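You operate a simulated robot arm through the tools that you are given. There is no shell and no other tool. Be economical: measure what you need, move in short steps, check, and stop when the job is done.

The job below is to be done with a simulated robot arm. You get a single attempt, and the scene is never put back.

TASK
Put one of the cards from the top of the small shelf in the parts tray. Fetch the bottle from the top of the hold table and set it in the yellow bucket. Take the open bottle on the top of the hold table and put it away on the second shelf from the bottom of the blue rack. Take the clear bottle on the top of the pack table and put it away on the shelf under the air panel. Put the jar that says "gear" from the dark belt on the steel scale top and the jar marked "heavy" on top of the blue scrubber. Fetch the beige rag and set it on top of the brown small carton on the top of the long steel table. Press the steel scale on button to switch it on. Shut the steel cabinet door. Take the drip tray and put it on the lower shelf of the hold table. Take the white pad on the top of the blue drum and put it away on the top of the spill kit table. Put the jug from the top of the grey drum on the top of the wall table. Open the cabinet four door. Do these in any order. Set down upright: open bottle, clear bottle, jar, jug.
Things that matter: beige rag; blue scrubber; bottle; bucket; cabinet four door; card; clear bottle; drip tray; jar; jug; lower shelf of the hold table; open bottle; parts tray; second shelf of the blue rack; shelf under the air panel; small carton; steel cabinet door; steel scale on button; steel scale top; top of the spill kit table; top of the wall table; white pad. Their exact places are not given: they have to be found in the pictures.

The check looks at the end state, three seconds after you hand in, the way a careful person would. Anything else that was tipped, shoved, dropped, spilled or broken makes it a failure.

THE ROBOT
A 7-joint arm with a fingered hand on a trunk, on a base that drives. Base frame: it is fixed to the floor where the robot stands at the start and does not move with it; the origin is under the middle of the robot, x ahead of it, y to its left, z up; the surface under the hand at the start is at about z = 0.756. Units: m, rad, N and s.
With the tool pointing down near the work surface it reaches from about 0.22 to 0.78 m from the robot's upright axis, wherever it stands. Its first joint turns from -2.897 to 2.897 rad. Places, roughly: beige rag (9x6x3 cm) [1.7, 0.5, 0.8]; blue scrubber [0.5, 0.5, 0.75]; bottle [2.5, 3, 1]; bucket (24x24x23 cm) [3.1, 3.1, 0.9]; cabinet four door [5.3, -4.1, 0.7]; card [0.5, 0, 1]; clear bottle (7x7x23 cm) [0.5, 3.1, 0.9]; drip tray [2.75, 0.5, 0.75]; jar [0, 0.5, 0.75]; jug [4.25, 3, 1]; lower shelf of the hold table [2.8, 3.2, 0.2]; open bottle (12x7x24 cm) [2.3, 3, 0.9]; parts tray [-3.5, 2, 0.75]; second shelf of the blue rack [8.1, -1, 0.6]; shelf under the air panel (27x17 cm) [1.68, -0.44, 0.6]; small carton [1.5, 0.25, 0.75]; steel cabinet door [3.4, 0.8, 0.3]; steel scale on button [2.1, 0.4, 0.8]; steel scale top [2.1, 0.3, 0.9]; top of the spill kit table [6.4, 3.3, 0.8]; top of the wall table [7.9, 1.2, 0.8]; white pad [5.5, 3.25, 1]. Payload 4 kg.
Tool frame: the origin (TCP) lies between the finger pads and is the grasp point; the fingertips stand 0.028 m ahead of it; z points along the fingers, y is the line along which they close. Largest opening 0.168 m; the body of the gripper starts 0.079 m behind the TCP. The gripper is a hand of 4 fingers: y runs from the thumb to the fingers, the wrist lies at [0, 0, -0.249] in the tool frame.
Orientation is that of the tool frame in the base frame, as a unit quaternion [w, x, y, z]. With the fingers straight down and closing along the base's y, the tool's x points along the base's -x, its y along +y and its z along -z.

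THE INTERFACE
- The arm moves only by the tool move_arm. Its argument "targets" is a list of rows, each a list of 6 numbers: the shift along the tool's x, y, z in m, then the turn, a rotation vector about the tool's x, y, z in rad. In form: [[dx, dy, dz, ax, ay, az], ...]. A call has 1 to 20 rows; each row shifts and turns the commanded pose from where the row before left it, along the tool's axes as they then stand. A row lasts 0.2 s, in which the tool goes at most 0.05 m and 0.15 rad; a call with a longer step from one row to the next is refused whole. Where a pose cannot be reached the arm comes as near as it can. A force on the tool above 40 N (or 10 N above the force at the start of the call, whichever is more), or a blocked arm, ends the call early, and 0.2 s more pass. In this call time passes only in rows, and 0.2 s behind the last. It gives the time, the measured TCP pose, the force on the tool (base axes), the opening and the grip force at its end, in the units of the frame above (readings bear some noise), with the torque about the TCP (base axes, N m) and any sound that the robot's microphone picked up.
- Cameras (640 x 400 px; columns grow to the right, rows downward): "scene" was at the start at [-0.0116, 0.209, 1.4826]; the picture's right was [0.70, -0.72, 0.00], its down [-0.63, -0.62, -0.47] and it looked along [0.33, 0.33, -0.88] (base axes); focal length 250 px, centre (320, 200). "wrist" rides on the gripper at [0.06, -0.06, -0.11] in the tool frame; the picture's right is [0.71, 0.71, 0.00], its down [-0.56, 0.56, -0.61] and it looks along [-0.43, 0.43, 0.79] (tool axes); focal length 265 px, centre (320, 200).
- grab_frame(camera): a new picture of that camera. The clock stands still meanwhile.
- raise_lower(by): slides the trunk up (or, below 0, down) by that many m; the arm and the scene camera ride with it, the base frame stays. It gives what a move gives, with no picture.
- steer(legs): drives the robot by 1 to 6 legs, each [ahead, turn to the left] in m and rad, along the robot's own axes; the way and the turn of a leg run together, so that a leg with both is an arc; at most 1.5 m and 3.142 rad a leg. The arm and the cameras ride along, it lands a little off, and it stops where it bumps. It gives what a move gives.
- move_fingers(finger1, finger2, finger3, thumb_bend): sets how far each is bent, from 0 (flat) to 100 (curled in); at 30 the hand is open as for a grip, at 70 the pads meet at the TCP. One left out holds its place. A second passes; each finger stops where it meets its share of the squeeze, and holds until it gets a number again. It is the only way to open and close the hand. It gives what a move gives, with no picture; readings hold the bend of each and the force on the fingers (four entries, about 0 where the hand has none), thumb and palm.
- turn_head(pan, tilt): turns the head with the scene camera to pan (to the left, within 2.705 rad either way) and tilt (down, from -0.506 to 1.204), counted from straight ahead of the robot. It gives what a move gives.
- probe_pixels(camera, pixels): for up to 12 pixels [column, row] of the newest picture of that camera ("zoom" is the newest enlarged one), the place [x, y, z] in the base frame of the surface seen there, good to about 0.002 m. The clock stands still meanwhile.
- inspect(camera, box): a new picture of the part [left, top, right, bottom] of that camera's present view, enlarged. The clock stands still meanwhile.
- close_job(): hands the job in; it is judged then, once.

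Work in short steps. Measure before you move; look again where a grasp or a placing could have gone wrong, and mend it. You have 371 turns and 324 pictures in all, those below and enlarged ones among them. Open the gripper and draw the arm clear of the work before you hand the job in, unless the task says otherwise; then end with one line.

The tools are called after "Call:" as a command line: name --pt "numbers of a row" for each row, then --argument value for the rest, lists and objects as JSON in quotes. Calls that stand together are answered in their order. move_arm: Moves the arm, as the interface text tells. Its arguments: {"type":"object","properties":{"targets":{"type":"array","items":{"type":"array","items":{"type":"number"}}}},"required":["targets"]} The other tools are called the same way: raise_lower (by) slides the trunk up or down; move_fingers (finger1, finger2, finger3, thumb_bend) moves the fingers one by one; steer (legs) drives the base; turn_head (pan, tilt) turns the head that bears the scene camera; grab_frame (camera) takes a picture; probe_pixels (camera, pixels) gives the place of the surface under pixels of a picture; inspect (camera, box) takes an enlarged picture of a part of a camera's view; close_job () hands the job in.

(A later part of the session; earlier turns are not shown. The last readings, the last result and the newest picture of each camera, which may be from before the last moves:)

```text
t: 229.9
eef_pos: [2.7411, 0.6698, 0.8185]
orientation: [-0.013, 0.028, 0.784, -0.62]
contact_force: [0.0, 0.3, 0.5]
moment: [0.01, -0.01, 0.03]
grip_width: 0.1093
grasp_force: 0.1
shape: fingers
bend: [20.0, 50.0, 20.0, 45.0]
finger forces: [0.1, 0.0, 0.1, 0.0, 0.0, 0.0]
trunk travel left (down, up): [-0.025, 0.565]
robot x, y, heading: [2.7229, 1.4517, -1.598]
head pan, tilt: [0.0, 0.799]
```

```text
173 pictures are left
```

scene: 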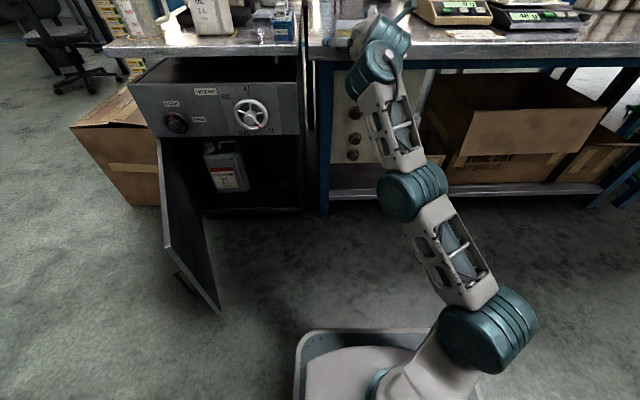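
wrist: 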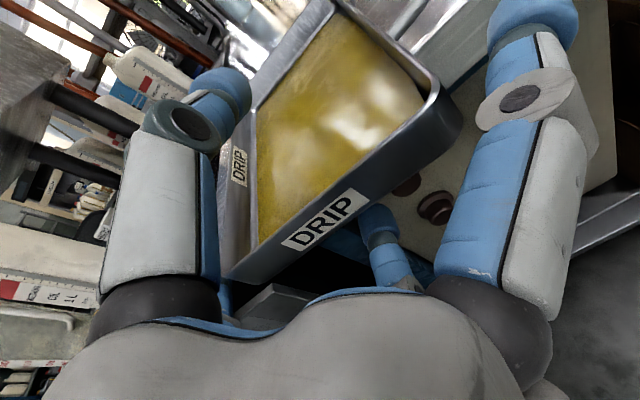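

I advance 1.5 cm more and close thumb and finger2 gently.

Call:
move_arm --pt "-0.004 0 0.015 0 0 0"

Call:
move_fingers --finger2 61 --thumb_bend 61

Call:
grab_frame --camera "wrist"

```text
t: 230.3
eef_pos: [2.7458, 0.6544, 0.8153]
orientation: [-0.013, 0.027, 0.784, -0.62]
contact_force: [-0.3, -0.2, -0.1]
moment: [-0.05, 0.04, 0.0]
grip_width: 0.1092
grasp_force: 0.5
shape: fingers
bend: [20.0, 50.0, 20.0, 45.0]
finger forces: [0.6, 0.0, 0.3, 0.0, 0.0, 0.1]
trunk travel left (down, up): [-0.025, 0.565]
robot x, y, heading: [2.7233, 1.4519, -1.594]
head pan, tilt: [0.0, 0.799]
```

```text
t: 231.3
eef_pos: [2.7459, 0.6537, 0.8157]
orientation: [-0.013, 0.027, 0.784, -0.62]
contact_force: [0.3, 0.1, 0.0]
moment: [-0.02, -0.03, -0.04]
grip_width: 0.0963
grasp_force: 0.1
shape: fingers
bend: [20.0, 61.0, 20.0, 61.0]
finger forces: [0.3, 0.1, 0.3, 0.0, 0.0, 0.1]
trunk travel left (down, up): [-0.025, 0.565]
robot x, y, heading: [2.724, 1.4505, -1.595]
head pan, tilt: [0.0, 0.799]
```

```text
172 pictures are left
```

wrist: 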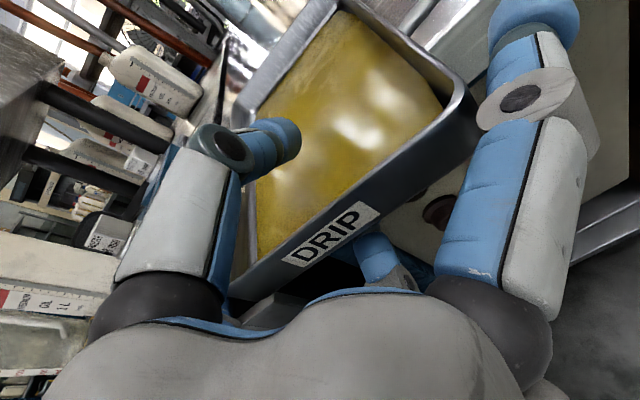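

I close further: finger2 to 68, thumb to 72.

Call:
move_fingers --finger2 72 --thumb_bend 74

Call:
grab_frame --camera "wrist"

```text
t: 232.3
eef_pos: [2.7444, 0.6539, 0.8137]
orientation: [-0.014, 0.027, 0.784, -0.62]
contact_force: [-0.8, -0.5, -1.5]
moment: [-0.01, 0.01, 0.02]
grip_width: 0.0924
grasp_force: 4.6
shape: fingers
bend: [20.0, 68.0, 20.0, 72.0]
finger forces: [0.8, 4.0, 1.0, 0.1, 2.8, 0.0]
trunk travel left (down, up): [-0.025, 0.565]
robot x, y, heading: [2.7203, 1.4492, -1.596]
head pan, tilt: [0.0, 0.799]
```

```text
171 pictures are left
```

wrist: 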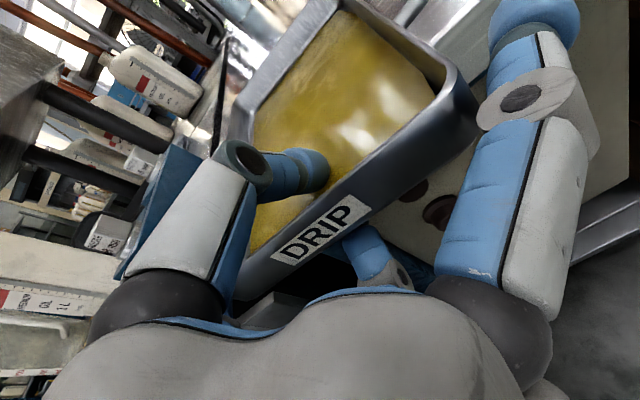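

Contact from both sides. I squeeze harder and add the side fingers.

Call:
move_fingers --finger1 28 --finger2 95 --finger3 28 --thumb_bend 95

Call:
inspect --camera "wrist" --box '[180, 80, 480, 320]'

```text
t: 233.3
eef_pos: [2.7462, 0.6537, 0.8151]
orientation: [-0.013, 0.028, 0.784, -0.62]
contact_force: [-0.3, 0.8, 1.0]
moment: [-0.5, 0.07, 0.02]
grip_width: 0.0893
grasp_force: 22.7
shape: fingers
bend: [22.0, 68.0, 22.0, 77.0]
finger forces: [9.0, 8.5, 9.5, 0.1, 18.8, 0.1]
trunk travel left (down, up): [-0.025, 0.565]
robot x, y, heading: [2.7212, 1.4512, -1.602]
head pan, tilt: [0.0, 0.799]
```

```text
1.67 times, centred on (330, 200) of wrist
```

zoom: 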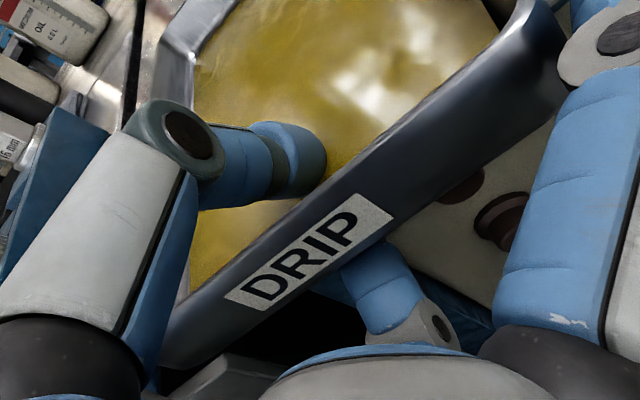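

The thumb presses the floor harder than finger2 resists; I limit the thumb to 73 to balance, then lift slightly.

Call:
move_fingers --finger2 95 --thumb_bend 76

Call:
move_arm --pt "0 -0.008 -0.002 0 0 0" --pt "0 -0.01 -0.0025 0 0 0"

Call:
grab_frame --camera "wrist"

Call:
probe_pixels --camera "wrist" --pixels '[[385, 60], [420, 95], [340, 40], [290, 100], [350, 140], [465, 90], [340, 5]]'

```text
t: 234.3
eef_pos: [2.746, 0.6533, 0.8141]
orientation: [-0.012, 0.028, 0.784, -0.62]
contact_force: [0.1, -0.5, -0.6]
moment: [-0.04, 0.06, 0.01]
grip_width: 0.0892
grasp_force: 14.7
shape: fingers
bend: [22.0, 68.0, 22.0, 74.0]
finger forces: [7.2, 7.1, 7.7, 0.1, 7.2, 0.0]
trunk travel left (down, up): [-0.025, 0.565]
robot x, y, heading: [2.7222, 1.4489, -1.592]
head pan, tilt: [0.0, 0.799]
```

```text
t: 234.9
eef_pos: [2.7438, 0.6554, 0.8322]
orientation: [-0.014, 0.029, 0.784, -0.62]
contact_force: [0.0, -1.0, -2.2]
moment: [0.2, -0.03, 0.0]
grip_width: 0.0889
grasp_force: 13.7
shape: fingers
bend: [22.0, 68.0, 22.0, 74.0]
finger forces: [7.2, 9.1, 7.4, 0.0, 4.3, 0.0]
trunk travel left (down, up): [-0.025, 0.565]
robot x, y, heading: [2.7195, 1.4526, -1.593]
head pan, tilt: [0.0, 0.799]
```

```text
169 pictures are left
```

wrist: 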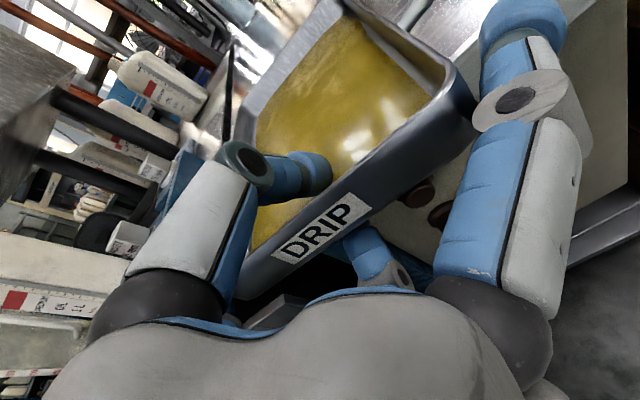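

```text
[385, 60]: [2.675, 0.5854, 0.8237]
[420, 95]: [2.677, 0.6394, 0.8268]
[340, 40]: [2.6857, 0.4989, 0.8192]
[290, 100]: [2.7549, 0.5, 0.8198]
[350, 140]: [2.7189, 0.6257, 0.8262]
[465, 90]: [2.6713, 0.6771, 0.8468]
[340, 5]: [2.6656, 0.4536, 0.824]
```

Lifted with only ~3° nose-down tilt: good grip. I lift further, pitching the hand up 0.05, and check stability.

Call:
move_arm --pt "0 -0.02 -0.005 0.03 0 0" --pt "0 -0.02 -0.005 0.03 0 0" --pt "0 -0.02 -0.005 0 0 0"

Call:
grab_frame --camera "wrist"

Call:
probe_pixels --camera "wrist" --pixels '[[385, 60], [420, 95], [340, 40], [290, 100], [350, 140], [465, 90]]'

```text
t: 235.7
eef_pos: [2.7436, 0.6572, 0.8959]
orientation: [-0.015, 0.028, 0.765, -0.643]
contact_force: [0.0, -0.4, -2.6]
moment: [0.21, -0.05, 0.01]
grip_width: 0.0891
grasp_force: 13.6
shape: fingers
bend: [22.0, 67.0, 22.0, 74.0]
finger forces: [7.1, 9.1, 7.3, 0.0, 4.1, 0.0]
trunk travel left (down, up): [-0.025, 0.565]
robot x, y, heading: [2.7213, 1.4494, -1.594]
head pan, tilt: [0.0, 0.799]
```

```text
168 pictures are left
```

wrist: 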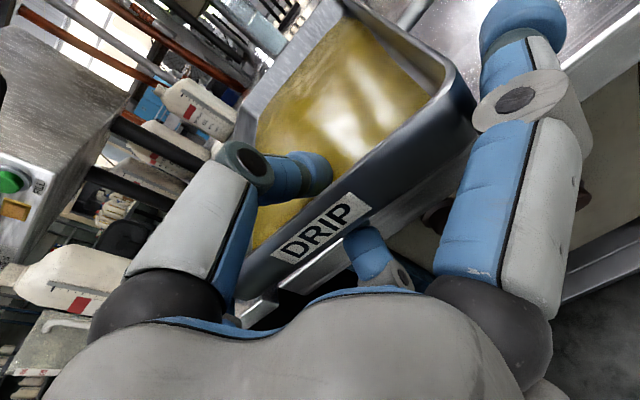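

```text
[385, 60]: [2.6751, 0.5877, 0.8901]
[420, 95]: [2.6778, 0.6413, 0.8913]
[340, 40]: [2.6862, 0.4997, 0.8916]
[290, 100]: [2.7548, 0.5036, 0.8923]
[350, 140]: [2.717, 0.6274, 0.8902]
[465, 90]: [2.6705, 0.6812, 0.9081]
```

The tray is level and secure. The lower shelf needs a sideways-pointing hand with the forearm hanging, so I'll stand parallel to the hold table. I back away and drive to about (2.07,2.31), heading 0.

Call:
steer --legs '[[-0.5, 0], [0, 1.1], [-0.75, 0], [0, 0.5]]'

Call:
turn_head --pan 0.5 --tilt 0.5

Call:
grab_frame --camera "scene"

Call:
grab_frame --camera "wrist"

```text
t: 246.6
eef_pos: [2.873, 2.3636, 0.895]
orientation: [0.45, -0.527, 0.555, -0.46]
contact_force: [-0.6, 0.4, -1.7]
moment: [-0.01, 0.19, 0.02]
grip_width: 0.0888
grasp_force: 13.5
shape: fingers
bend: [22.0, 67.0, 22.0, 74.0]
finger forces: [6.6, 9.1, 6.9, 0.1, 4.1, 0.0]
trunk travel left (down, up): [-0.025, 0.565]
robot x, y, heading: [2.0799, 2.3274, -0.01]
head pan, tilt: [0.0, 0.799]
```

```text
t: 247.5
eef_pos: [2.8737, 2.364, 0.8961]
orientation: [0.45, -0.528, 0.555, -0.46]
contact_force: [-0.4, -0.2, -2.2]
moment: [0.03, 0.21, -0.01]
grip_width: 0.0887
grasp_force: 13.4
shape: fingers
bend: [22.0, 67.0, 22.0, 74.0]
finger forces: [6.7, 9.1, 6.7, 0.1, 4.2, 0.1]
trunk travel left (down, up): [-0.025, 0.565]
robot x, y, heading: [2.0783, 2.3237, -0.009]
head pan, tilt: [0.499, 0.499]
```

```text
167 pictures are left
```

scene: 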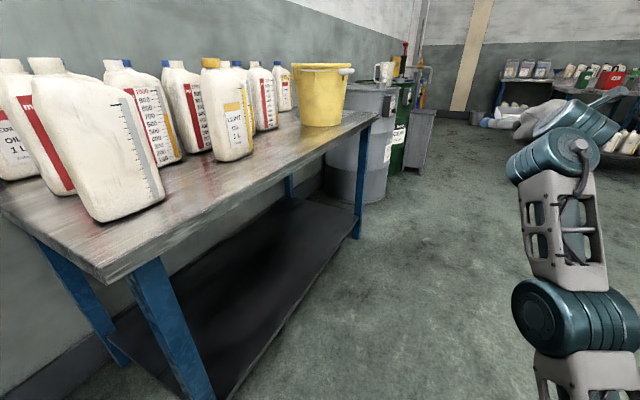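

```text
166 pictures are left
```

wrist: 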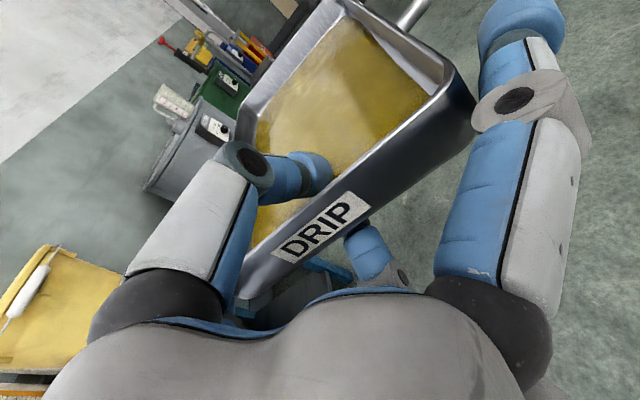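

Now I yaw the hand left about the wrist, keeping the tray level, in small rows.

Call:
move_arm --pt "-0.0342 0 -0.0024 -0.002 -0.138 -0.0244" --pt "-0.0342 0 -0.0024 -0.002 -0.138 -0.0244" --pt "-0.0342 0 -0.0024 -0.002 -0.138 -0.0244" --pt "-0.0342 0 -0.0024 -0.002 -0.138 -0.0244" --pt "-0.0342 0 -0.0024 -0.002 -0.138 -0.0244"

Call:
grab_frame --camera "wrist"

```text
t: 248.7
eef_pos: [2.772, 2.5506, 0.8716]
orientation: [-0.557, 0.669, -0.376, 0.316]
contact_force: [0.0, 0.7, -1.2]
moment: [-0.13, 0.15, -0.01]
grip_width: 0.0864
grasp_force: 11.7
shape: fingers
bend: [24.0, 67.0, 24.0, 74.0]
finger forces: [5.3, 8.5, 4.9, 0.0, 4.6, 0.1]
out of reach, approached as far as the arm can: row 3, 4, 5
trunk travel left (down, up): [-0.025, 0.565]
robot x, y, heading: [2.0798, 2.3265, -0.007]
head pan, tilt: [0.499, 0.499]
```

```text
165 pictures are left
```

wrist: 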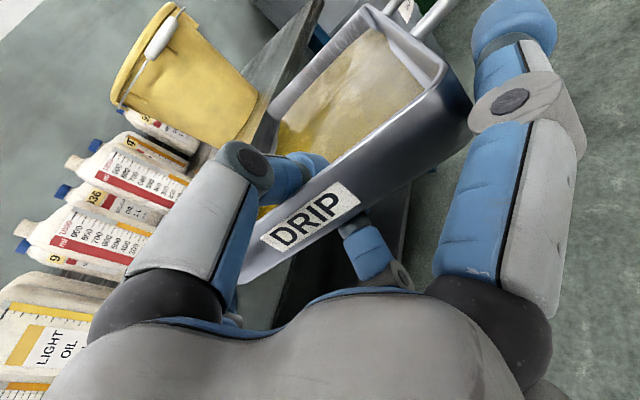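

Call:
probe_pixels --camera "wrist" --pixels '[[380, 60], [410, 95], [330, 70], [300, 120], [350, 130], [365, 100]]'

Call:
turn_head --pan -0.3 --tilt 0.7

Call:
grab_frame --camera "scene"

```text
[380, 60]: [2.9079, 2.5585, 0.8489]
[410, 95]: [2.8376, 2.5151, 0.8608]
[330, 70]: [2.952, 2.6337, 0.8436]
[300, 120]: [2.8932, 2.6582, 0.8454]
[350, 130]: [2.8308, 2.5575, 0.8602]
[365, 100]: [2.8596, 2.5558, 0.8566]
```

```text
t: 249.8
eef_pos: [2.7735, 2.5506, 0.8728]
orientation: [-0.557, 0.669, -0.376, 0.317]
contact_force: [0.4, -1.1, -2.0]
moment: [-0.08, 0.19, 0.0]
grip_width: 0.0865
grasp_force: 11.8
shape: fingers
bend: [24.0, 67.0, 24.0, 74.0]
finger forces: [5.3, 8.6, 4.8, 0.0, 4.6, 0.0]
trunk travel left (down, up): [-0.025, 0.565]
robot x, y, heading: [2.0822, 2.3249, -0.005]
head pan, tilt: [-0.3, 0.7]
```

```text
164 pictures are left
```

scene: 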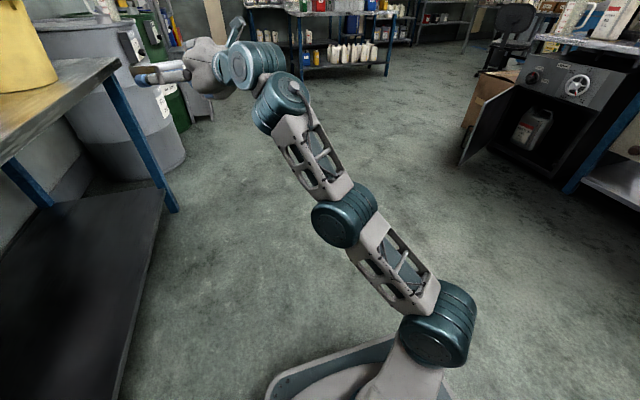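

The tray sags slightly but holds. I test how low the arm can bring it in this configuration, in free space beside the table.

Call:
move_arm --pt "0 0.0393 0.0071 0 0 0" --pt "0 0.0393 0.0071 0 0 0" --pt "0 0.0393 0.0071 0 0 0" --pt "0 0.0393 0.0071 0 0 0" --pt "0 0.0393 0.0071 0 0 0" --pt "0 0.0393 0.0071 0 0 0"

Call:
grab_frame --camera "scene"

```text
t: 251.2
eef_pos: [2.7575, 2.6223, 0.6858]
orientation: [-0.546, 0.672, -0.376, 0.331]
contact_force: [0.1, 0.0, -1.7]
moment: [-0.09, 0.19, 0.01]
grip_width: 0.0865
grasp_force: 11.1
shape: fingers
bend: [24.0, 67.0, 24.0, 74.0]
finger forces: [4.8, 8.0, 4.7, 0.0, 4.9, 0.0]
out of reach, approached as far as the arm can: row 1, 2, 3, 4, 5, 6
trunk travel left (down, up): [-0.025, 0.565]
robot x, y, heading: [2.0767, 2.3266, -0.003]
head pan, tilt: [-0.3, 0.7]
```

```text
163 pictures are left
```

scene: 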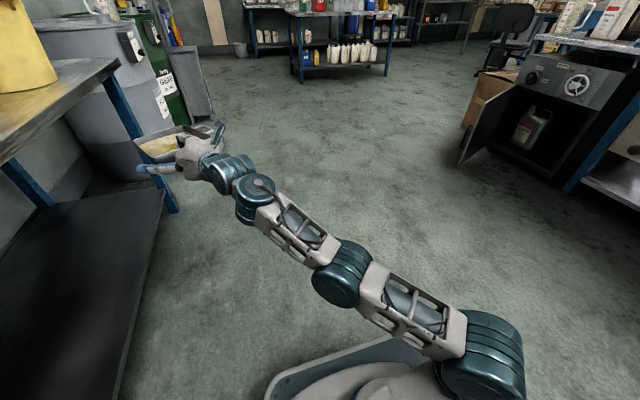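

It descends with the orientation kept. I continue down, pulling slightly toward the robot.

Call:
move_arm --pt "-0.002 0.0426 -0.0124 0 0 0" --pt "-0.002 0.0426 -0.0124 0 0 0" --pt "-0.002 0.0426 -0.0124 0 0 0" --pt "-0.002 0.0426 -0.0124 0 0 0" --pt "-0.002 0.0426 -0.0124 0 0 0" --pt "-0.002 0.0426 -0.0124 0 0 0" --pt "-0.002 0.0426 -0.0124 0 0 0" --pt "-0.002 0.0426 -0.0124 0 0 0"

Call:
grab_frame --camera "scene"

Call:
grab_frame --camera "wrist"

```text
t: 253.0
eef_pos: [2.733, 2.6833, 0.5013]
orientation: [-0.52, 0.69, -0.353, 0.359]
contact_force: [-0.6, -0.1, -1.7]
moment: [-0.06, 0.17, 0.01]
grip_width: 0.0863
grasp_force: 11.8
shape: fingers
bend: [24.0, 67.0, 24.0, 74.0]
finger forces: [4.7, 8.3, 5.0, 0.0, 5.0, 0.1]
out of reach, approached as far as the arm can: row 1, 2, 3, 4, 5, 6, 7, 8
trunk travel left (down, up): [-0.025, 0.565]
robot x, y, heading: [2.0822, 2.3267, -0.001]
head pan, tilt: [-0.3, 0.7]
```

```text
162 pictures are left
```

scene: 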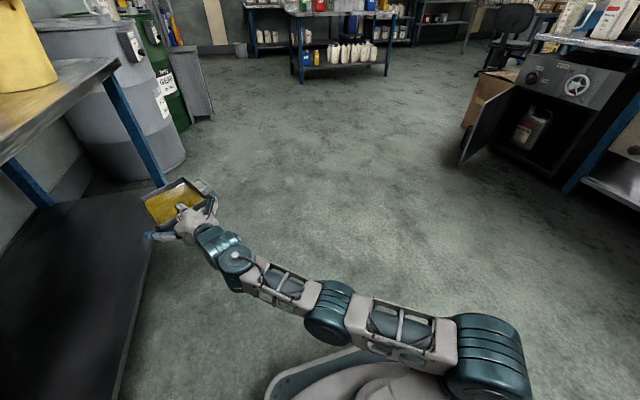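

```text
161 pictures are left
```

wrist: 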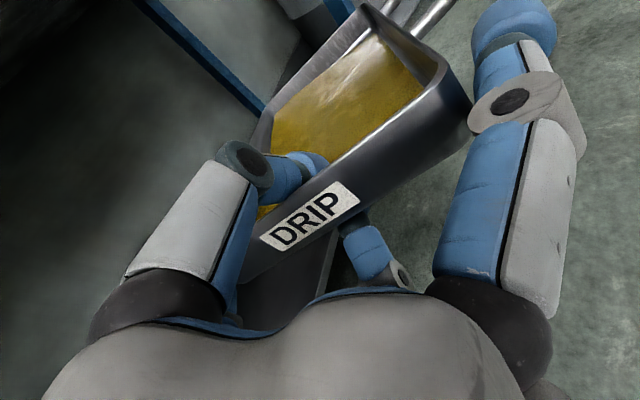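

z = 0.50 now, tray held. I continue down about 0.2 m.

Call:
move_arm --pt "-0.005 0.0415 -0.004 0 0 0" --pt "-0.005 0.0415 -0.004 0 0 0" --pt "-0.005 0.0415 -0.004 0 0 0" --pt "-0.005 0.0415 -0.004 0 0 0" --pt "-0.005 0.0415 -0.004 0 0 0" --pt "-0.005 0.0415 -0.004 0 0 0" --pt "-0.005 0.0415 -0.004 0 0 0"

Call:
grab_frame --camera "scene"

Call:
grab_frame --camera "wrist"

Call:
probe_pixels --camera "wrist" --pixels '[[380, 60], [410, 95], [330, 70], [290, 120], [350, 130], [465, 90], [270, 280]]'

```text
t: 254.6
eef_pos: [2.7531, 2.6058, 0.3468]
orientation: [-0.509, 0.704, -0.332, 0.368]
contact_force: [0.4, 0.6, -1.6]
moment: [-0.07, 0.16, 0.0]
grip_width: 0.0859
grasp_force: 11.4
shape: fingers
bend: [24.0, 67.0, 24.0, 74.0]
finger forces: [4.8, 8.3, 4.9, 0.0, 5.3, 0.0]
out of reach, approached as far as the arm can: row 1, 2, 3, 4, 5, 6, 7
trunk travel left (down, up): [-0.025, 0.565]
robot x, y, heading: [2.0807, 2.3275, -0.002]
head pan, tilt: [-0.3, 0.7]
```

```text
160 pictures are left
```

scene: 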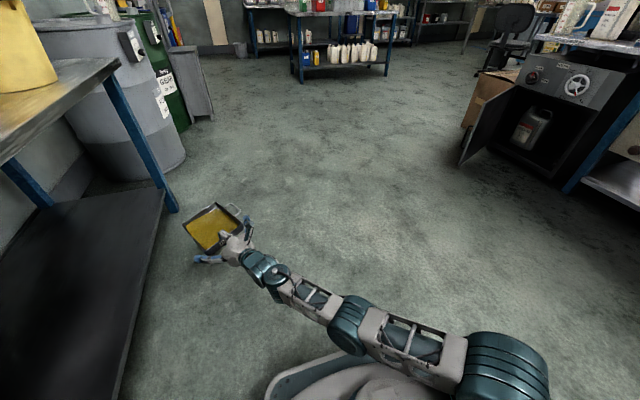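

```text
159 pictures are left
```

wrist: 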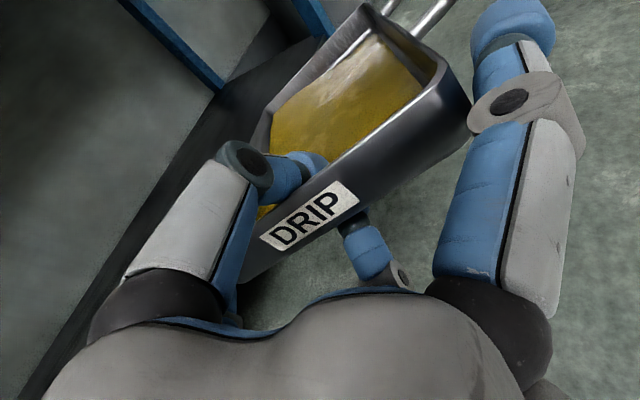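

```text
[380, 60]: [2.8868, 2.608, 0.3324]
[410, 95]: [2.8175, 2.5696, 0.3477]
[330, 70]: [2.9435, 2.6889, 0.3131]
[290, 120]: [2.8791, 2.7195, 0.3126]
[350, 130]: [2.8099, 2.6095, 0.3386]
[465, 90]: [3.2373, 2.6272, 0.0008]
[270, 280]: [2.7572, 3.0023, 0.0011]
```

z ≈0.35 is reachable. The tray leans ~12° toward +y; I level it by rotating the tool (base vector ≈ (0.2,−0.08,0)).

Call:
move_arm --pt "0 0 0 0.085 0 0.067" --pt "0 0 0 0.085 0 0.067"

Call:
grab_frame --camera "wrist"

Call:
probe_pixels --camera "wrist" --pixels '[[380, 60], [410, 95], [330, 70], [290, 120], [350, 130]]'

```text
t: 255.2
eef_pos: [2.7542, 2.6051, 0.3477]
orientation: [-0.51, 0.703, -0.332, 0.369]
contact_force: [0.3, 0.4, -1.9]
moment: [-0.12, 0.14, -0.02]
grip_width: 0.0862
grasp_force: 11.4
shape: fingers
bend: [24.0, 67.0, 24.0, 74.0]
finger forces: [4.8, 8.3, 4.8, 0.0, 5.3, 0.0]
out of reach, approached as far as the arm can: row 1, 2
trunk travel left (down, up): [-0.025, 0.565]
robot x, y, heading: [2.0811, 2.3214, -0.006]
head pan, tilt: [-0.3, 0.7]
```

```text
158 pictures are left
```

wrist: 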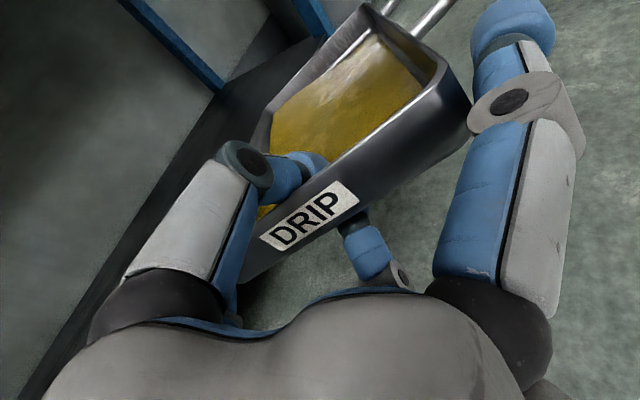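

```text
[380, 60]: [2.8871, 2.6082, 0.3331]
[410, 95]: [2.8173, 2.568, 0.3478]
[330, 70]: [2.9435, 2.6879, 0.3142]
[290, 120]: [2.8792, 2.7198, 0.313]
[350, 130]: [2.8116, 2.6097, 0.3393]
```

The arm is at a joint limit there; 12° is tolerable for setting down. I drive around: away from the table, then turn to face it.

Call:
steer --legs '[[0, -0.9], [0.69, 0], [0, 1.96]]'

Call:
turn_head --pan 0.1 --tilt 0.7

Call:
grab_frame --camera "scene"

```text
t: 266.0
eef_pos: [2.5764, 2.523, 0.348]
orientation: [-0.627, 0.774, 0.072, 0.057]
contact_force: [0.5, -0.1, -1.5]
moment: [-0.17, 0.03, -0.03]
grip_width: 0.0859
grasp_force: 10.8
shape: fingers
bend: [25.0, 67.0, 25.0, 74.0]
finger forces: [3.9, 8.0, 3.6, 0.0, 5.1, 0.0]
trunk travel left (down, up): [-0.025, 0.565]
robot x, y, heading: [2.4964, 1.7981, 1.057]
head pan, tilt: [-0.3, 0.7]
```

```text
t: 266.8
eef_pos: [2.577, 2.5227, 0.348]
orientation: [-0.626, 0.774, 0.071, 0.058]
contact_force: [0.3, 0.5, -1.8]
moment: [-0.19, -0.01, -0.02]
grip_width: 0.0856
grasp_force: 10.3
shape: fingers
bend: [25.0, 67.0, 25.0, 74.0]
finger forces: [3.8, 8.1, 3.6, 0.0, 5.3, 0.0]
trunk travel left (down, up): [-0.025, 0.565]
robot x, y, heading: [2.4969, 1.7938, 1.06]
head pan, tilt: [0.099, 0.7]
```

```text
157 pictures are left
```

scene: 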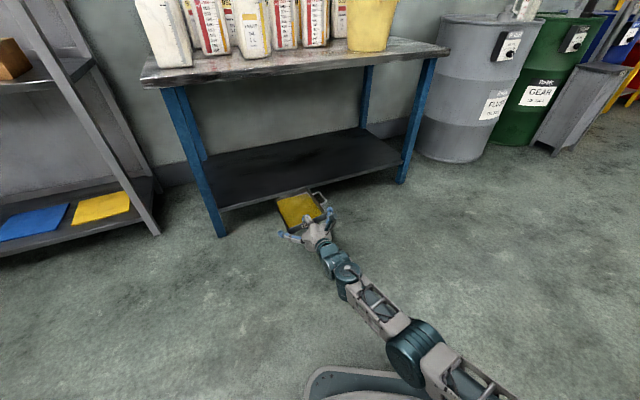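

The tray points at the shelf. I drive ahead 0.43 m so its far end is over the shelf.

Call:
steer --legs '[[0.43, 0]]'

Call:
turn_head --pan 0.3 --tilt 0.9

Call:
grab_frame --camera "scene"

Call:
grab_frame --camera "wrist"

```text
t: 269.5
eef_pos: [2.79, 2.8952, 0.3477]
orientation: [-0.626, 0.775, 0.07, 0.059]
contact_force: [0.4, 0.2, -2.0]
moment: [-0.18, 0.03, -0.01]
grip_width: 0.0858
grasp_force: 10.4
shape: fingers
bend: [25.0, 67.0, 25.0, 74.0]
finger forces: [3.9, 8.2, 3.6, 0.0, 5.2, 0.1]
trunk travel left (down, up): [-0.025, 0.565]
robot x, y, heading: [2.7064, 2.1694, 1.06]
head pan, tilt: [0.099, 0.7]
```

```text
t: 270.2
eef_pos: [2.7894, 2.8939, 0.3463]
orientation: [-0.624, 0.776, 0.07, 0.059]
contact_force: [-0.1, 0.3, -1.4]
moment: [-0.22, -0.01, -0.03]
grip_width: 0.0856
grasp_force: 10.5
shape: fingers
bend: [25.0, 67.0, 25.0, 74.0]
finger forces: [3.9, 8.1, 3.7, 0.1, 5.3, 0.0]
trunk travel left (down, up): [-0.025, 0.565]
robot x, y, heading: [2.7046, 2.1716, 1.054]
head pan, tilt: [0.3, 0.901]
```

```text
156 pictures are left
```

scene: 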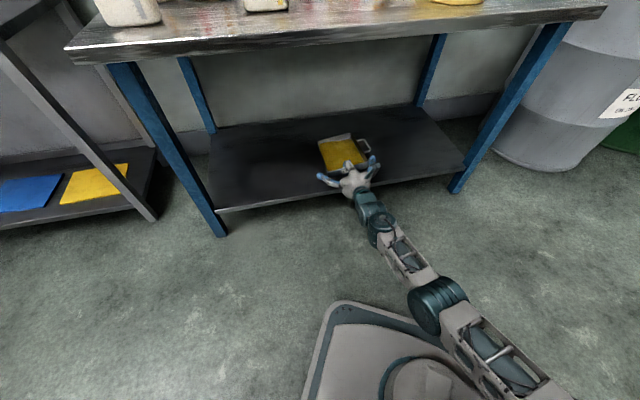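

```text
155 pictures are left
```

wrist: 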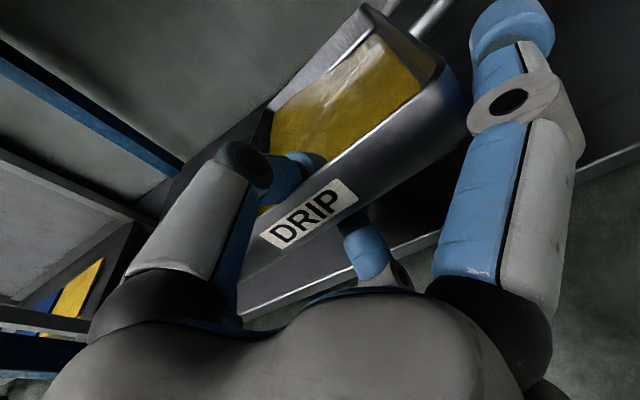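

I probe the shelf's front edge before lowering.

Call:
inspect --camera "scene" --box '[280, 120, 420, 220]'

Call:
probe_pixels --camera "scene" --pixels '[[300, 196], [300, 200], [300, 192], [420, 180], [420, 176], [340, 155], [322, 140], [350, 150]]'

```text
4.00 times, centred on (350, 170) of scene
```

zoom: 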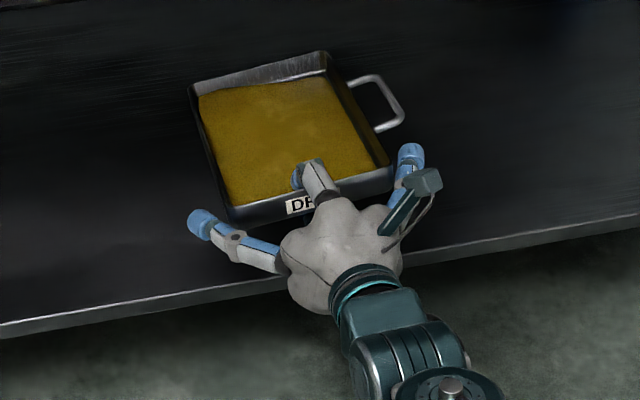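

```text
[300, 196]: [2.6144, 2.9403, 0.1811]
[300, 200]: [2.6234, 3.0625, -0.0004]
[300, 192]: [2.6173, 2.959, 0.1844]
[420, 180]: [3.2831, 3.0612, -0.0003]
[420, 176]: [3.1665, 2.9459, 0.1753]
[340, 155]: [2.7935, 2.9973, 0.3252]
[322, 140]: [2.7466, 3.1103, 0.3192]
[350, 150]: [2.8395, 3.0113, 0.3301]
```

Shelf edge y≈2.94; finger2's tip stays just outside it. I lower 0.12 m.

Call:
move_arm --pt "-0.0072 0.0384 0.0083 0 0 0" --pt "-0.0072 0.0384 0.0083 0 0 0" --pt "-0.0054 0.0288 0.0062 0 0 0"

Call:
inspect --camera "scene" --box '[280, 120, 420, 220]'

Call:
grab_frame --camera "wrist"

```text
t: 271.0
eef_pos: [2.8155, 2.8751, 0.2919]
orientation: [-0.626, 0.774, 0.07, 0.059]
contact_force: [-1.2, 0.7, 0.3]
moment: [-0.25, -0.03, -0.06]
grip_width: 0.0856
grasp_force: 10.8
shape: fingers
bend: [25.0, 68.0, 25.0, 74.0]
finger forces: [4.2, 7.3, 4.2, 0.0, 6.6, 0.1]
out of reach, approached as far as the arm can: row 1, 2, 3
trunk travel left (down, up): [-0.025, 0.565]
robot x, y, heading: [2.7052, 2.1732, 1.055]
head pan, tilt: [0.3, 0.901]
```

```text
4.00 times, centred on (350, 170) of scene
```

zoom: 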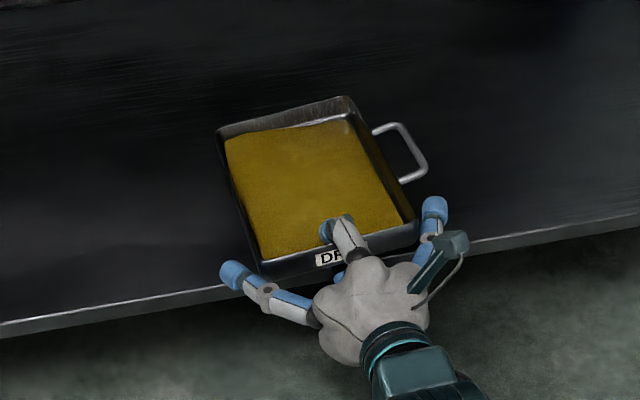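

```text
152 pictures are left
```

wrist: 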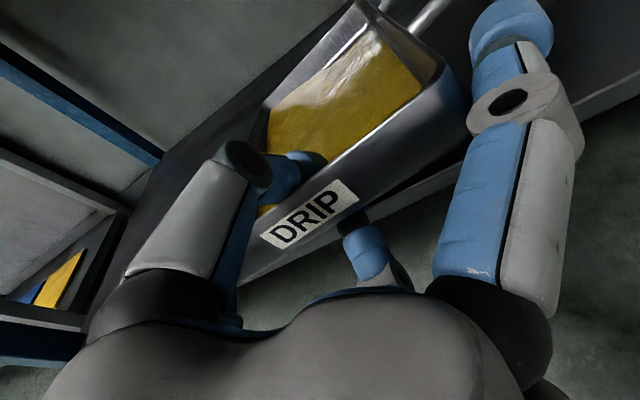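

Call:
raise_lower --by -0.025

Call:
move_arm --pt "-0.0054 0.0288 -0.004 0 0 0" --pt "-0.0054 0.0288 -0.004 0 0 0" --pt "-0.0054 0.0288 -0.004 0 0 0"

Call:
grab_frame --camera "scene"

Call:
probe_pixels --camera "scene" --pixels '[[348, 165], [340, 155], [360, 160], [350, 175], [370, 170], [335, 165]]'

```text
t: 271.7
eef_pos: [2.8167, 2.8752, 0.2662]
orientation: [-0.625, 0.775, 0.07, 0.06]
contact_force: [-0.3, -0.5, -1.8]
moment: [-0.22, 0.01, 0.03]
grip_width: 0.0855
grasp_force: 11.6
shape: fingers
bend: [25.0, 68.0, 25.0, 74.0]
finger forces: [4.2, 8.7, 4.2, 0.0, 6.5, 0.1]
trunk travel left (down, up): [0.0, 0.59]
robot x, y, heading: [2.7048, 2.1689, 1.057]
head pan, tilt: [0.3, 0.901]
```

```text
t: 272.6
eef_pos: [2.8146, 2.8768, 0.2911]
orientation: [-0.672, 0.735, 0.068, 0.058]
contact_force: [0.5, 0.6, -2.0]
moment: [-0.19, 0.02, -0.01]
grip_width: 0.0857
grasp_force: 11.5
shape: fingers
bend: [25.0, 68.0, 25.0, 74.0]
finger forces: [4.1, 8.5, 4.3, 0.0, 6.4, 0.0]
out of reach, approached as far as the arm can: row 2
trunk travel left (down, up): [0.0, 0.59]
robot x, y, heading: [2.7059, 2.1711, 1.058]
head pan, tilt: [0.3, 0.901]
stopped in row 3: the arm was blocked; the commanded pose is now the measured one
```

```text
151 pictures are left
```

scene: 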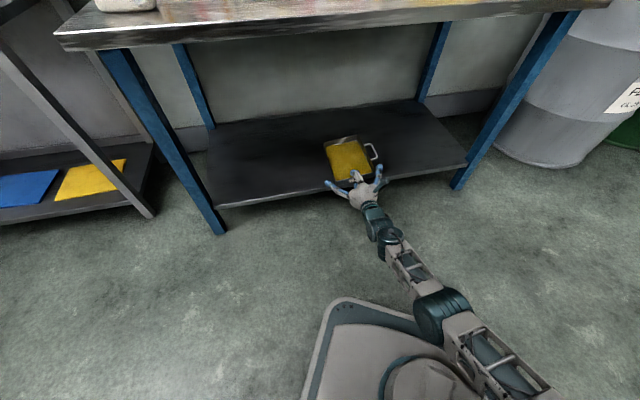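

```text
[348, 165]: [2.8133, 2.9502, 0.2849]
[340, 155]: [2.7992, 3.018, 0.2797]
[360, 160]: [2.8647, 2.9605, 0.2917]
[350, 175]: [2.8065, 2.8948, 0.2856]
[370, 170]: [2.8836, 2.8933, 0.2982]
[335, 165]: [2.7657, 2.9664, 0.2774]
```

The arm's limit is near z≈0.27 with a level hand. I pitch the hand nose-down while lowering, so the tray's far end touches the shelf first and then settles.

Call:
move_arm --pt "0 0.01 0.003 -0.1 0 0" --pt "-0.004 0.025 0.004 -0.1 0 0" --pt "-0.004 0.025 0.007 -0.1 0 0"

Call:
grab_frame --camera "scene"

Call:
probe_pixels --camera "scene" --pixels '[[348, 165], [340, 155], [360, 160], [350, 175], [370, 170], [335, 165], [345, 148]]'

```text
t: 273.4
eef_pos: [2.8253, 2.8662, 0.2403]
orientation: [-0.555, 0.827, 0.06, 0.067]
contact_force: [0.0, 0.8, -0.9]
moment: [0.26, 0.15, 0.01]
grip_width: 0.0856
grasp_force: 11.3
shape: fingers
bend: [25.0, 69.0, 25.0, 73.0]
finger forces: [4.3, 5.2, 3.5, 0.0, 10.2, 0.1]
out of reach, approached as far as the arm can: row 2, 3
trunk travel left (down, up): [0.0, 0.59]
robot x, y, heading: [2.7062, 2.1687, 1.06]
head pan, tilt: [0.3, 0.901]
```

```text
150 pictures are left
```

scene: 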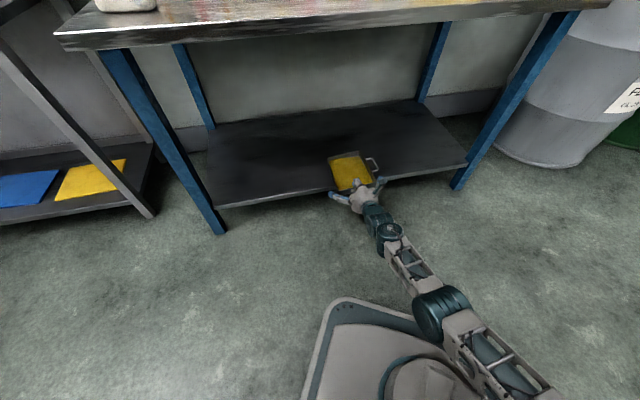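

```text
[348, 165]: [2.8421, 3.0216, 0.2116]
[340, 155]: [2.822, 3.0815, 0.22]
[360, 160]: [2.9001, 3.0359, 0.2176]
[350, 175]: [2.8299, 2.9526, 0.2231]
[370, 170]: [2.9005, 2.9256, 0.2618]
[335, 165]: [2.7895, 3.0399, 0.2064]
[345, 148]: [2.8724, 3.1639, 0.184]
```

The nose touches the shelf (moment flipped). I continue lowering gently.

Call:
move_arm --pt "-0.003 0.018 0.008 -0.08 0 0" --pt "-0.003 0.018 0.01 -0.08 0 0"

Call:
inspect --camera "scene" --box '[290, 120, 430, 220]'

Call:
probe_pixels --camera "zoom" --pixels '[[260, 190], [330, 170], [350, 210], [250, 240], [200, 160], [310, 260]]'

```text
t: 274.0
eef_pos: [2.8306, 2.8539, 0.2095]
orientation: [-0.488, 0.868, 0.054, 0.071]
contact_force: [-0.1, 1.1, 0.7]
moment: [0.55, 0.19, -0.01]
grip_width: 0.0864
grasp_force: 16.3
shape: fingers
bend: [25.0, 70.0, 25.0, 72.0]
finger forces: [6.8, 6.0, 3.9, 0.0, 14.6, 0.0]
out of reach, approached as far as the arm can: row 1, 2
trunk travel left (down, up): [0.0, 0.59]
robot x, y, heading: [2.7044, 2.167, 1.054]
head pan, tilt: [0.3, 0.901]
```

```text
4.00 times, centred on (360, 170) of scene
```

zoom: 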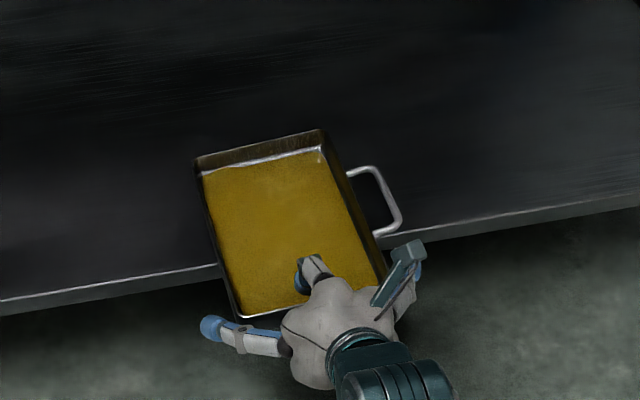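

```text
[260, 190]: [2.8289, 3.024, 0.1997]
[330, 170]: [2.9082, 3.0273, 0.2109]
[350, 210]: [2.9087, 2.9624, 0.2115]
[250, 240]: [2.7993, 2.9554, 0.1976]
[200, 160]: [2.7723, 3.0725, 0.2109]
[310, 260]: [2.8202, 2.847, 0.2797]
```

The tray's left edge is nearly on the shelf but too near the edge. I creep the base forward 7 cm to bring it deeper.

Call:
steer --legs '[[0.07, 0]]'

Call:
inspect --camera "scene" --box '[290, 100, 430, 200]'

Call:
probe_pixels --camera "zoom" --pixels '[[260, 200], [330, 170], [350, 230], [250, 250], [200, 160], [330, 130], [225, 290], [400, 300]]'

```text
t: 275.1
eef_pos: [2.8685, 2.9143, 0.2086]
orientation: [-0.487, 0.869, 0.052, 0.072]
contact_force: [0.3, 1.0, 1.6]
moment: [0.54, 0.24, 0.0]
grip_width: 0.0865
grasp_force: 15.9
shape: fingers
bend: [25.0, 70.0, 25.0, 72.0]
finger forces: [6.8, 6.4, 3.9, 0.0, 14.2, 0.0]
trunk travel left (down, up): [0.0, 0.59]
robot x, y, heading: [2.7444, 2.231, 1.062]
head pan, tilt: [0.3, 0.901]
```

```text
4.00 times, centred on (360, 150) of scene
```

zoom: 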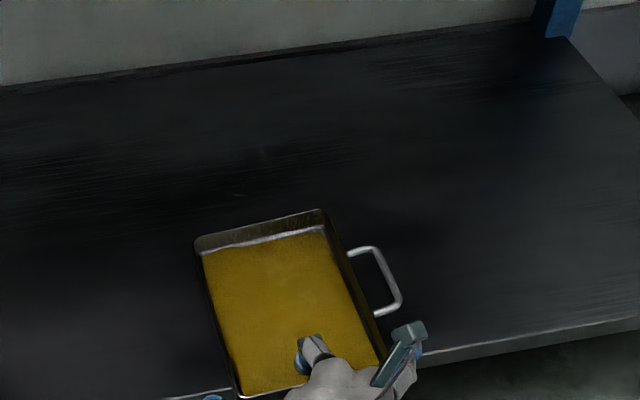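

```text
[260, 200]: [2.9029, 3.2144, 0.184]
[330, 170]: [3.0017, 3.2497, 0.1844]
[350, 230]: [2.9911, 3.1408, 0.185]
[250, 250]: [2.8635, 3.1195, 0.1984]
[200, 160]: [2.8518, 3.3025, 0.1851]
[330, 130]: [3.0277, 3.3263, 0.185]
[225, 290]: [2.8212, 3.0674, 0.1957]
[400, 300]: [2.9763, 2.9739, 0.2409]
```

CoM is now ≈6 cm inside the shelf edge. I lower 1 cm more and release: thumb first, then sides, then finger2 gradually.

Call:
move_arm --pt "-0.001 0.01 0.006 -0.03 0 0"

Call:
move_fingers --finger1 14 --finger3 14 --thumb_bend 55

Call:
move_fingers --finger2 64

Call:
inspect --camera "scene" --box '[290, 120, 430, 220]'

```text
t: 275.4
eef_pos: [2.8704, 2.9128, 0.1975]
orientation: [-0.475, 0.875, 0.054, 0.073]
contact_force: [-0.6, 0.3, 1.5]
moment: [0.19, 0.12, 0.02]
grip_width: 0.0839
grasp_force: 11.3
shape: fingers
bend: [26.0, 68.0, 26.0, 72.0]
finger forces: [1.6, 9.6, 2.2, 0.0, 9.8, 0.1]
trunk travel left (down, up): [0.0, 0.59]
robot x, y, heading: [2.7432, 2.2334, 1.061]
head pan, tilt: [0.3, 0.901]
```

```text
t: 276.4
eef_pos: [2.8706, 2.9121, 0.1985]
orientation: [-0.474, 0.876, 0.053, 0.072]
contact_force: [0.2, -0.9, -1.3]
moment: [-0.01, 0.02, -0.02]
grip_width: 0.1066
grasp_force: 0.9
shape: fingers
bend: [14.0, 73.0, 14.0, 55.0]
finger forces: [0.0, 0.9, 0.0, 0.0, 0.1, 0.0]
trunk travel left (down, up): [0.0, 0.59]
robot x, y, heading: [2.745, 2.2337, 1.058]
head pan, tilt: [0.3, 0.901]
```

```text
t: 277.4
eef_pos: [2.8701, 2.9137, 0.1982]
orientation: [-0.474, 0.876, 0.053, 0.074]
contact_force: [-0.2, -0.2, -0.1]
moment: [0.05, -0.02, 0.02]
grip_width: 0.1072
grasp_force: 0.0
shape: fingers
bend: [14.0, 64.0, 14.0, 55.0]
finger forces: [0.0, 0.0, 0.0, 0.0, 0.1, 0.1]
trunk travel left (down, up): [0.0, 0.59]
robot x, y, heading: [2.7408, 2.2288, 1.054]
head pan, tilt: [0.3, 0.901]
```

```text
4.00 times, centred on (360, 170) of scene
```

zoom: 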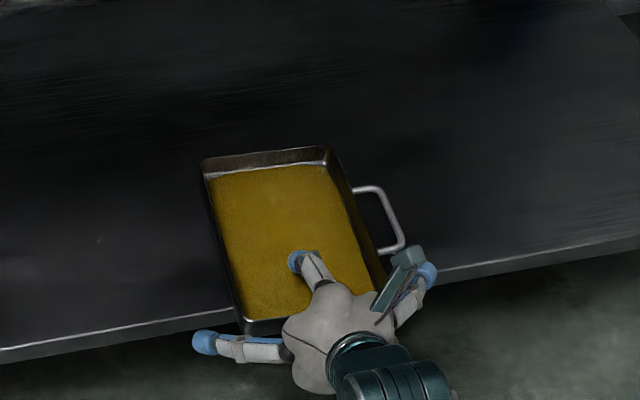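

Released, lying flat. I raise the thumb out of the tray and retreat horizontally.

Call:
move_fingers --finger1 5 --finger2 58 --finger3 5 --thumb_bend 20

Call:
move_arm --pt "-0.001 0.0218 -0.0335 0 0 0" --pt "-0.001 0.0218 -0.0335 0 0 0" --pt "-0.001 0.0218 -0.0335 0 0 0"

Call:
inspect --camera "scene" --box '[290, 120, 430, 220]'

```text
t: 278.4
eef_pos: [2.8702, 2.9121, 0.1997]
orientation: [-0.475, 0.876, 0.052, 0.074]
contact_force: [-0.8, -0.7, 0.8]
moment: [-0.03, 0.0, 0.03]
grip_width: 0.1488
grasp_force: 0.0
shape: fingers
bend: [5.0, 57.0, 5.0, 20.0]
finger forces: [0.0, 0.1, 0.1, 0.0, 0.1, 0.0]
trunk travel left (down, up): [0.0, 0.59]
robot x, y, heading: [2.7421, 2.2317, 1.058]
head pan, tilt: [0.3, 0.901]
```

```text
t: 279.4
eef_pos: [2.8882, 2.9007, 0.1956]
orientation: [-0.496, 0.864, 0.056, 0.069]
contact_force: [0.5, 1.3, -0.2]
moment: [-0.01, 0.0, 0.0]
grip_width: 0.1489
grasp_force: 0.1
shape: fingers
bend: [5.0, 57.0, 5.0, 20.0]
finger forces: [0.1, 0.1, 0.0, 0.0, 0.0, 0.0]
out of reach, approached as far as the arm can: row 1, 2, 3
trunk travel left (down, up): [0.0, 0.59]
robot x, y, heading: [2.737, 2.2334, 1.054]
head pan, tilt: [0.3, 0.901]
stopped in row 3: the arm was blocked; the commanded pose is now the measured one
```

```text
4.00 times, centred on (360, 170) of scene
```

zoom: 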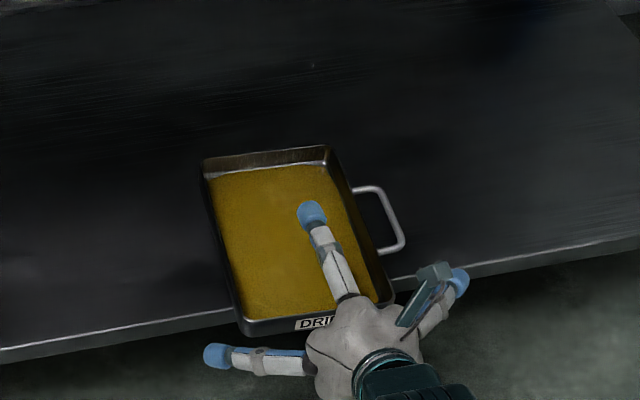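

The arm is at its limit; I back the base with a slight right turn so the hand withdraws straight in −y.

Call:
steer --legs '[[-0.12, -0.09], [-0.2, 0]]'

Call:
grab_frame --camera "scene"

```text
t: 281.9
eef_pos: [2.7652, 2.6192, 0.1965]
orientation: [-0.492, 0.866, 0.019, 0.091]
contact_force: [-0.5, -0.2, 0.2]
moment: [-0.01, -0.03, -0.02]
grip_width: 0.1488
grasp_force: 0.0
shape: fingers
bend: [5.0, 57.0, 5.0, 20.0]
finger forces: [0.1, 0.0, 0.0, 0.1, 0.1, 0.0]
trunk travel left (down, up): [0.0, 0.59]
robot x, y, heading: [2.5653, 1.965, 0.969]
head pan, tilt: [0.3, 0.901]
```

```text
145 pictures are left
```

scene: 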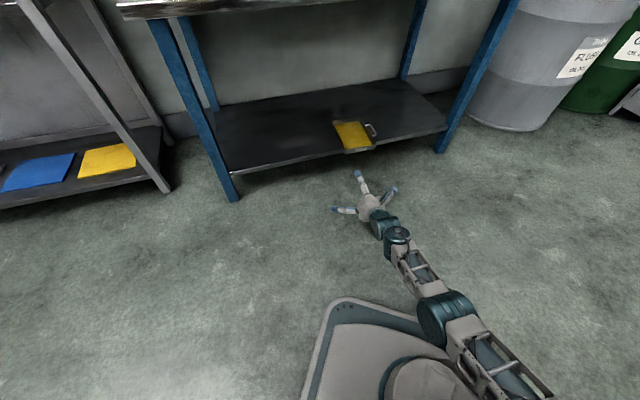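

The tray sits on the shelf with its near end overhanging. I measure it, then push it in with a closed fist.

Call:
probe_pixels --camera "scene" --pixels '[[346, 152], [373, 147], [335, 122], [362, 119], [355, 135], [359, 151], [376, 130]]'

Call:
move_fingers --finger1 75 --finger2 75 --finger3 75 --thumb_bend 75

```text
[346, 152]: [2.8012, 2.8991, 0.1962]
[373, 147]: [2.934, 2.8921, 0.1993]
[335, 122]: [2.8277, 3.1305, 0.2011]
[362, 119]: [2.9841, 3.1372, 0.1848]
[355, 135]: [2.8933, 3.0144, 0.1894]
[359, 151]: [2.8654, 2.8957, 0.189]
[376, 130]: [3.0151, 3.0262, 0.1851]
```

```text
t: 282.9
eef_pos: [2.7655, 2.6192, 0.1971]
orientation: [-0.494, 0.865, 0.019, 0.09]
contact_force: [0.5, 0.3, -0.9]
moment: [0.01, -0.02, 0.0]
grip_width: 0.0022
grasp_force: 0.1
shape: fingers
bend: [68.0, 75.0, 68.0, 70.0]
finger forces: [0.1, 0.0, 0.0, 0.0, 0.0, 0.1]
trunk travel left (down, up): [0.0, 0.59]
robot x, y, heading: [2.5611, 1.9667, 0.975]
head pan, tilt: [0.3, 0.901]
```

I raise the fist 3.5 cm, turn slightly and drive forward to push the tray ~8 cm inward.

Call:
move_arm --pt "0.006 -0.03 -0.017 0 0 0"

Call:
steer --legs '[[0, 0.06], [0.26, 0]]'

Call:
inspect --camera "scene" --box '[290, 110, 430, 210]'

```text
t: 283.3
eef_pos: [2.7697, 2.6298, 0.2268]
orientation: [-0.491, 0.866, 0.02, 0.09]
contact_force: [0.0, -0.4, -0.7]
moment: [0.01, -0.01, -0.01]
grip_width: 0.002
grasp_force: 0.0
shape: fingers
bend: [68.0, 75.0, 68.0, 70.0]
finger forces: [0.1, 0.0, 0.1, 0.1, 0.0, 0.1]
out of reach, approached as far as the arm can: row 1
trunk travel left (down, up): [0.0, 0.59]
robot x, y, heading: [2.5654, 1.9649, 0.976]
head pan, tilt: [0.3, 0.901]
```

```text
t: 285.6
eef_pos: [2.8575, 2.8612, 0.2286]
orientation: [-0.495, 0.865, 0.047, 0.074]
contact_force: [-0.4, 0.3, -0.1]
moment: [0.0, 0.01, -0.02]
grip_width: 0.0019
grasp_force: 0.0
shape: fingers
bend: [68.0, 75.0, 68.0, 70.0]
finger forces: [0.0, 0.1, 0.1, 0.0, 0.0, 0.0]
trunk travel left (down, up): [0.0, 0.59]
robot x, y, heading: [2.6951, 2.1851, 1.037]
head pan, tilt: [0.3, 0.901]
```

```text
4.00 times, centred on (360, 160) of scene
```

zoom: 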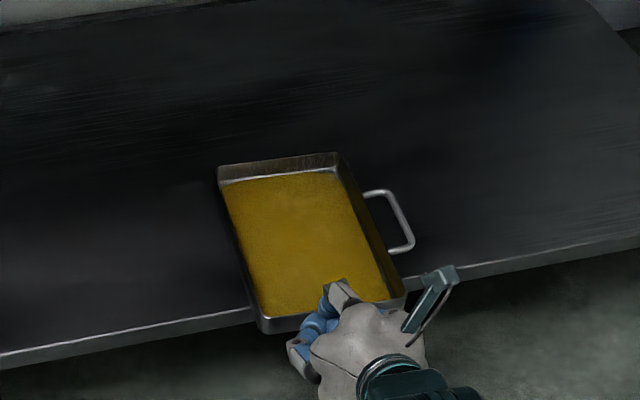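

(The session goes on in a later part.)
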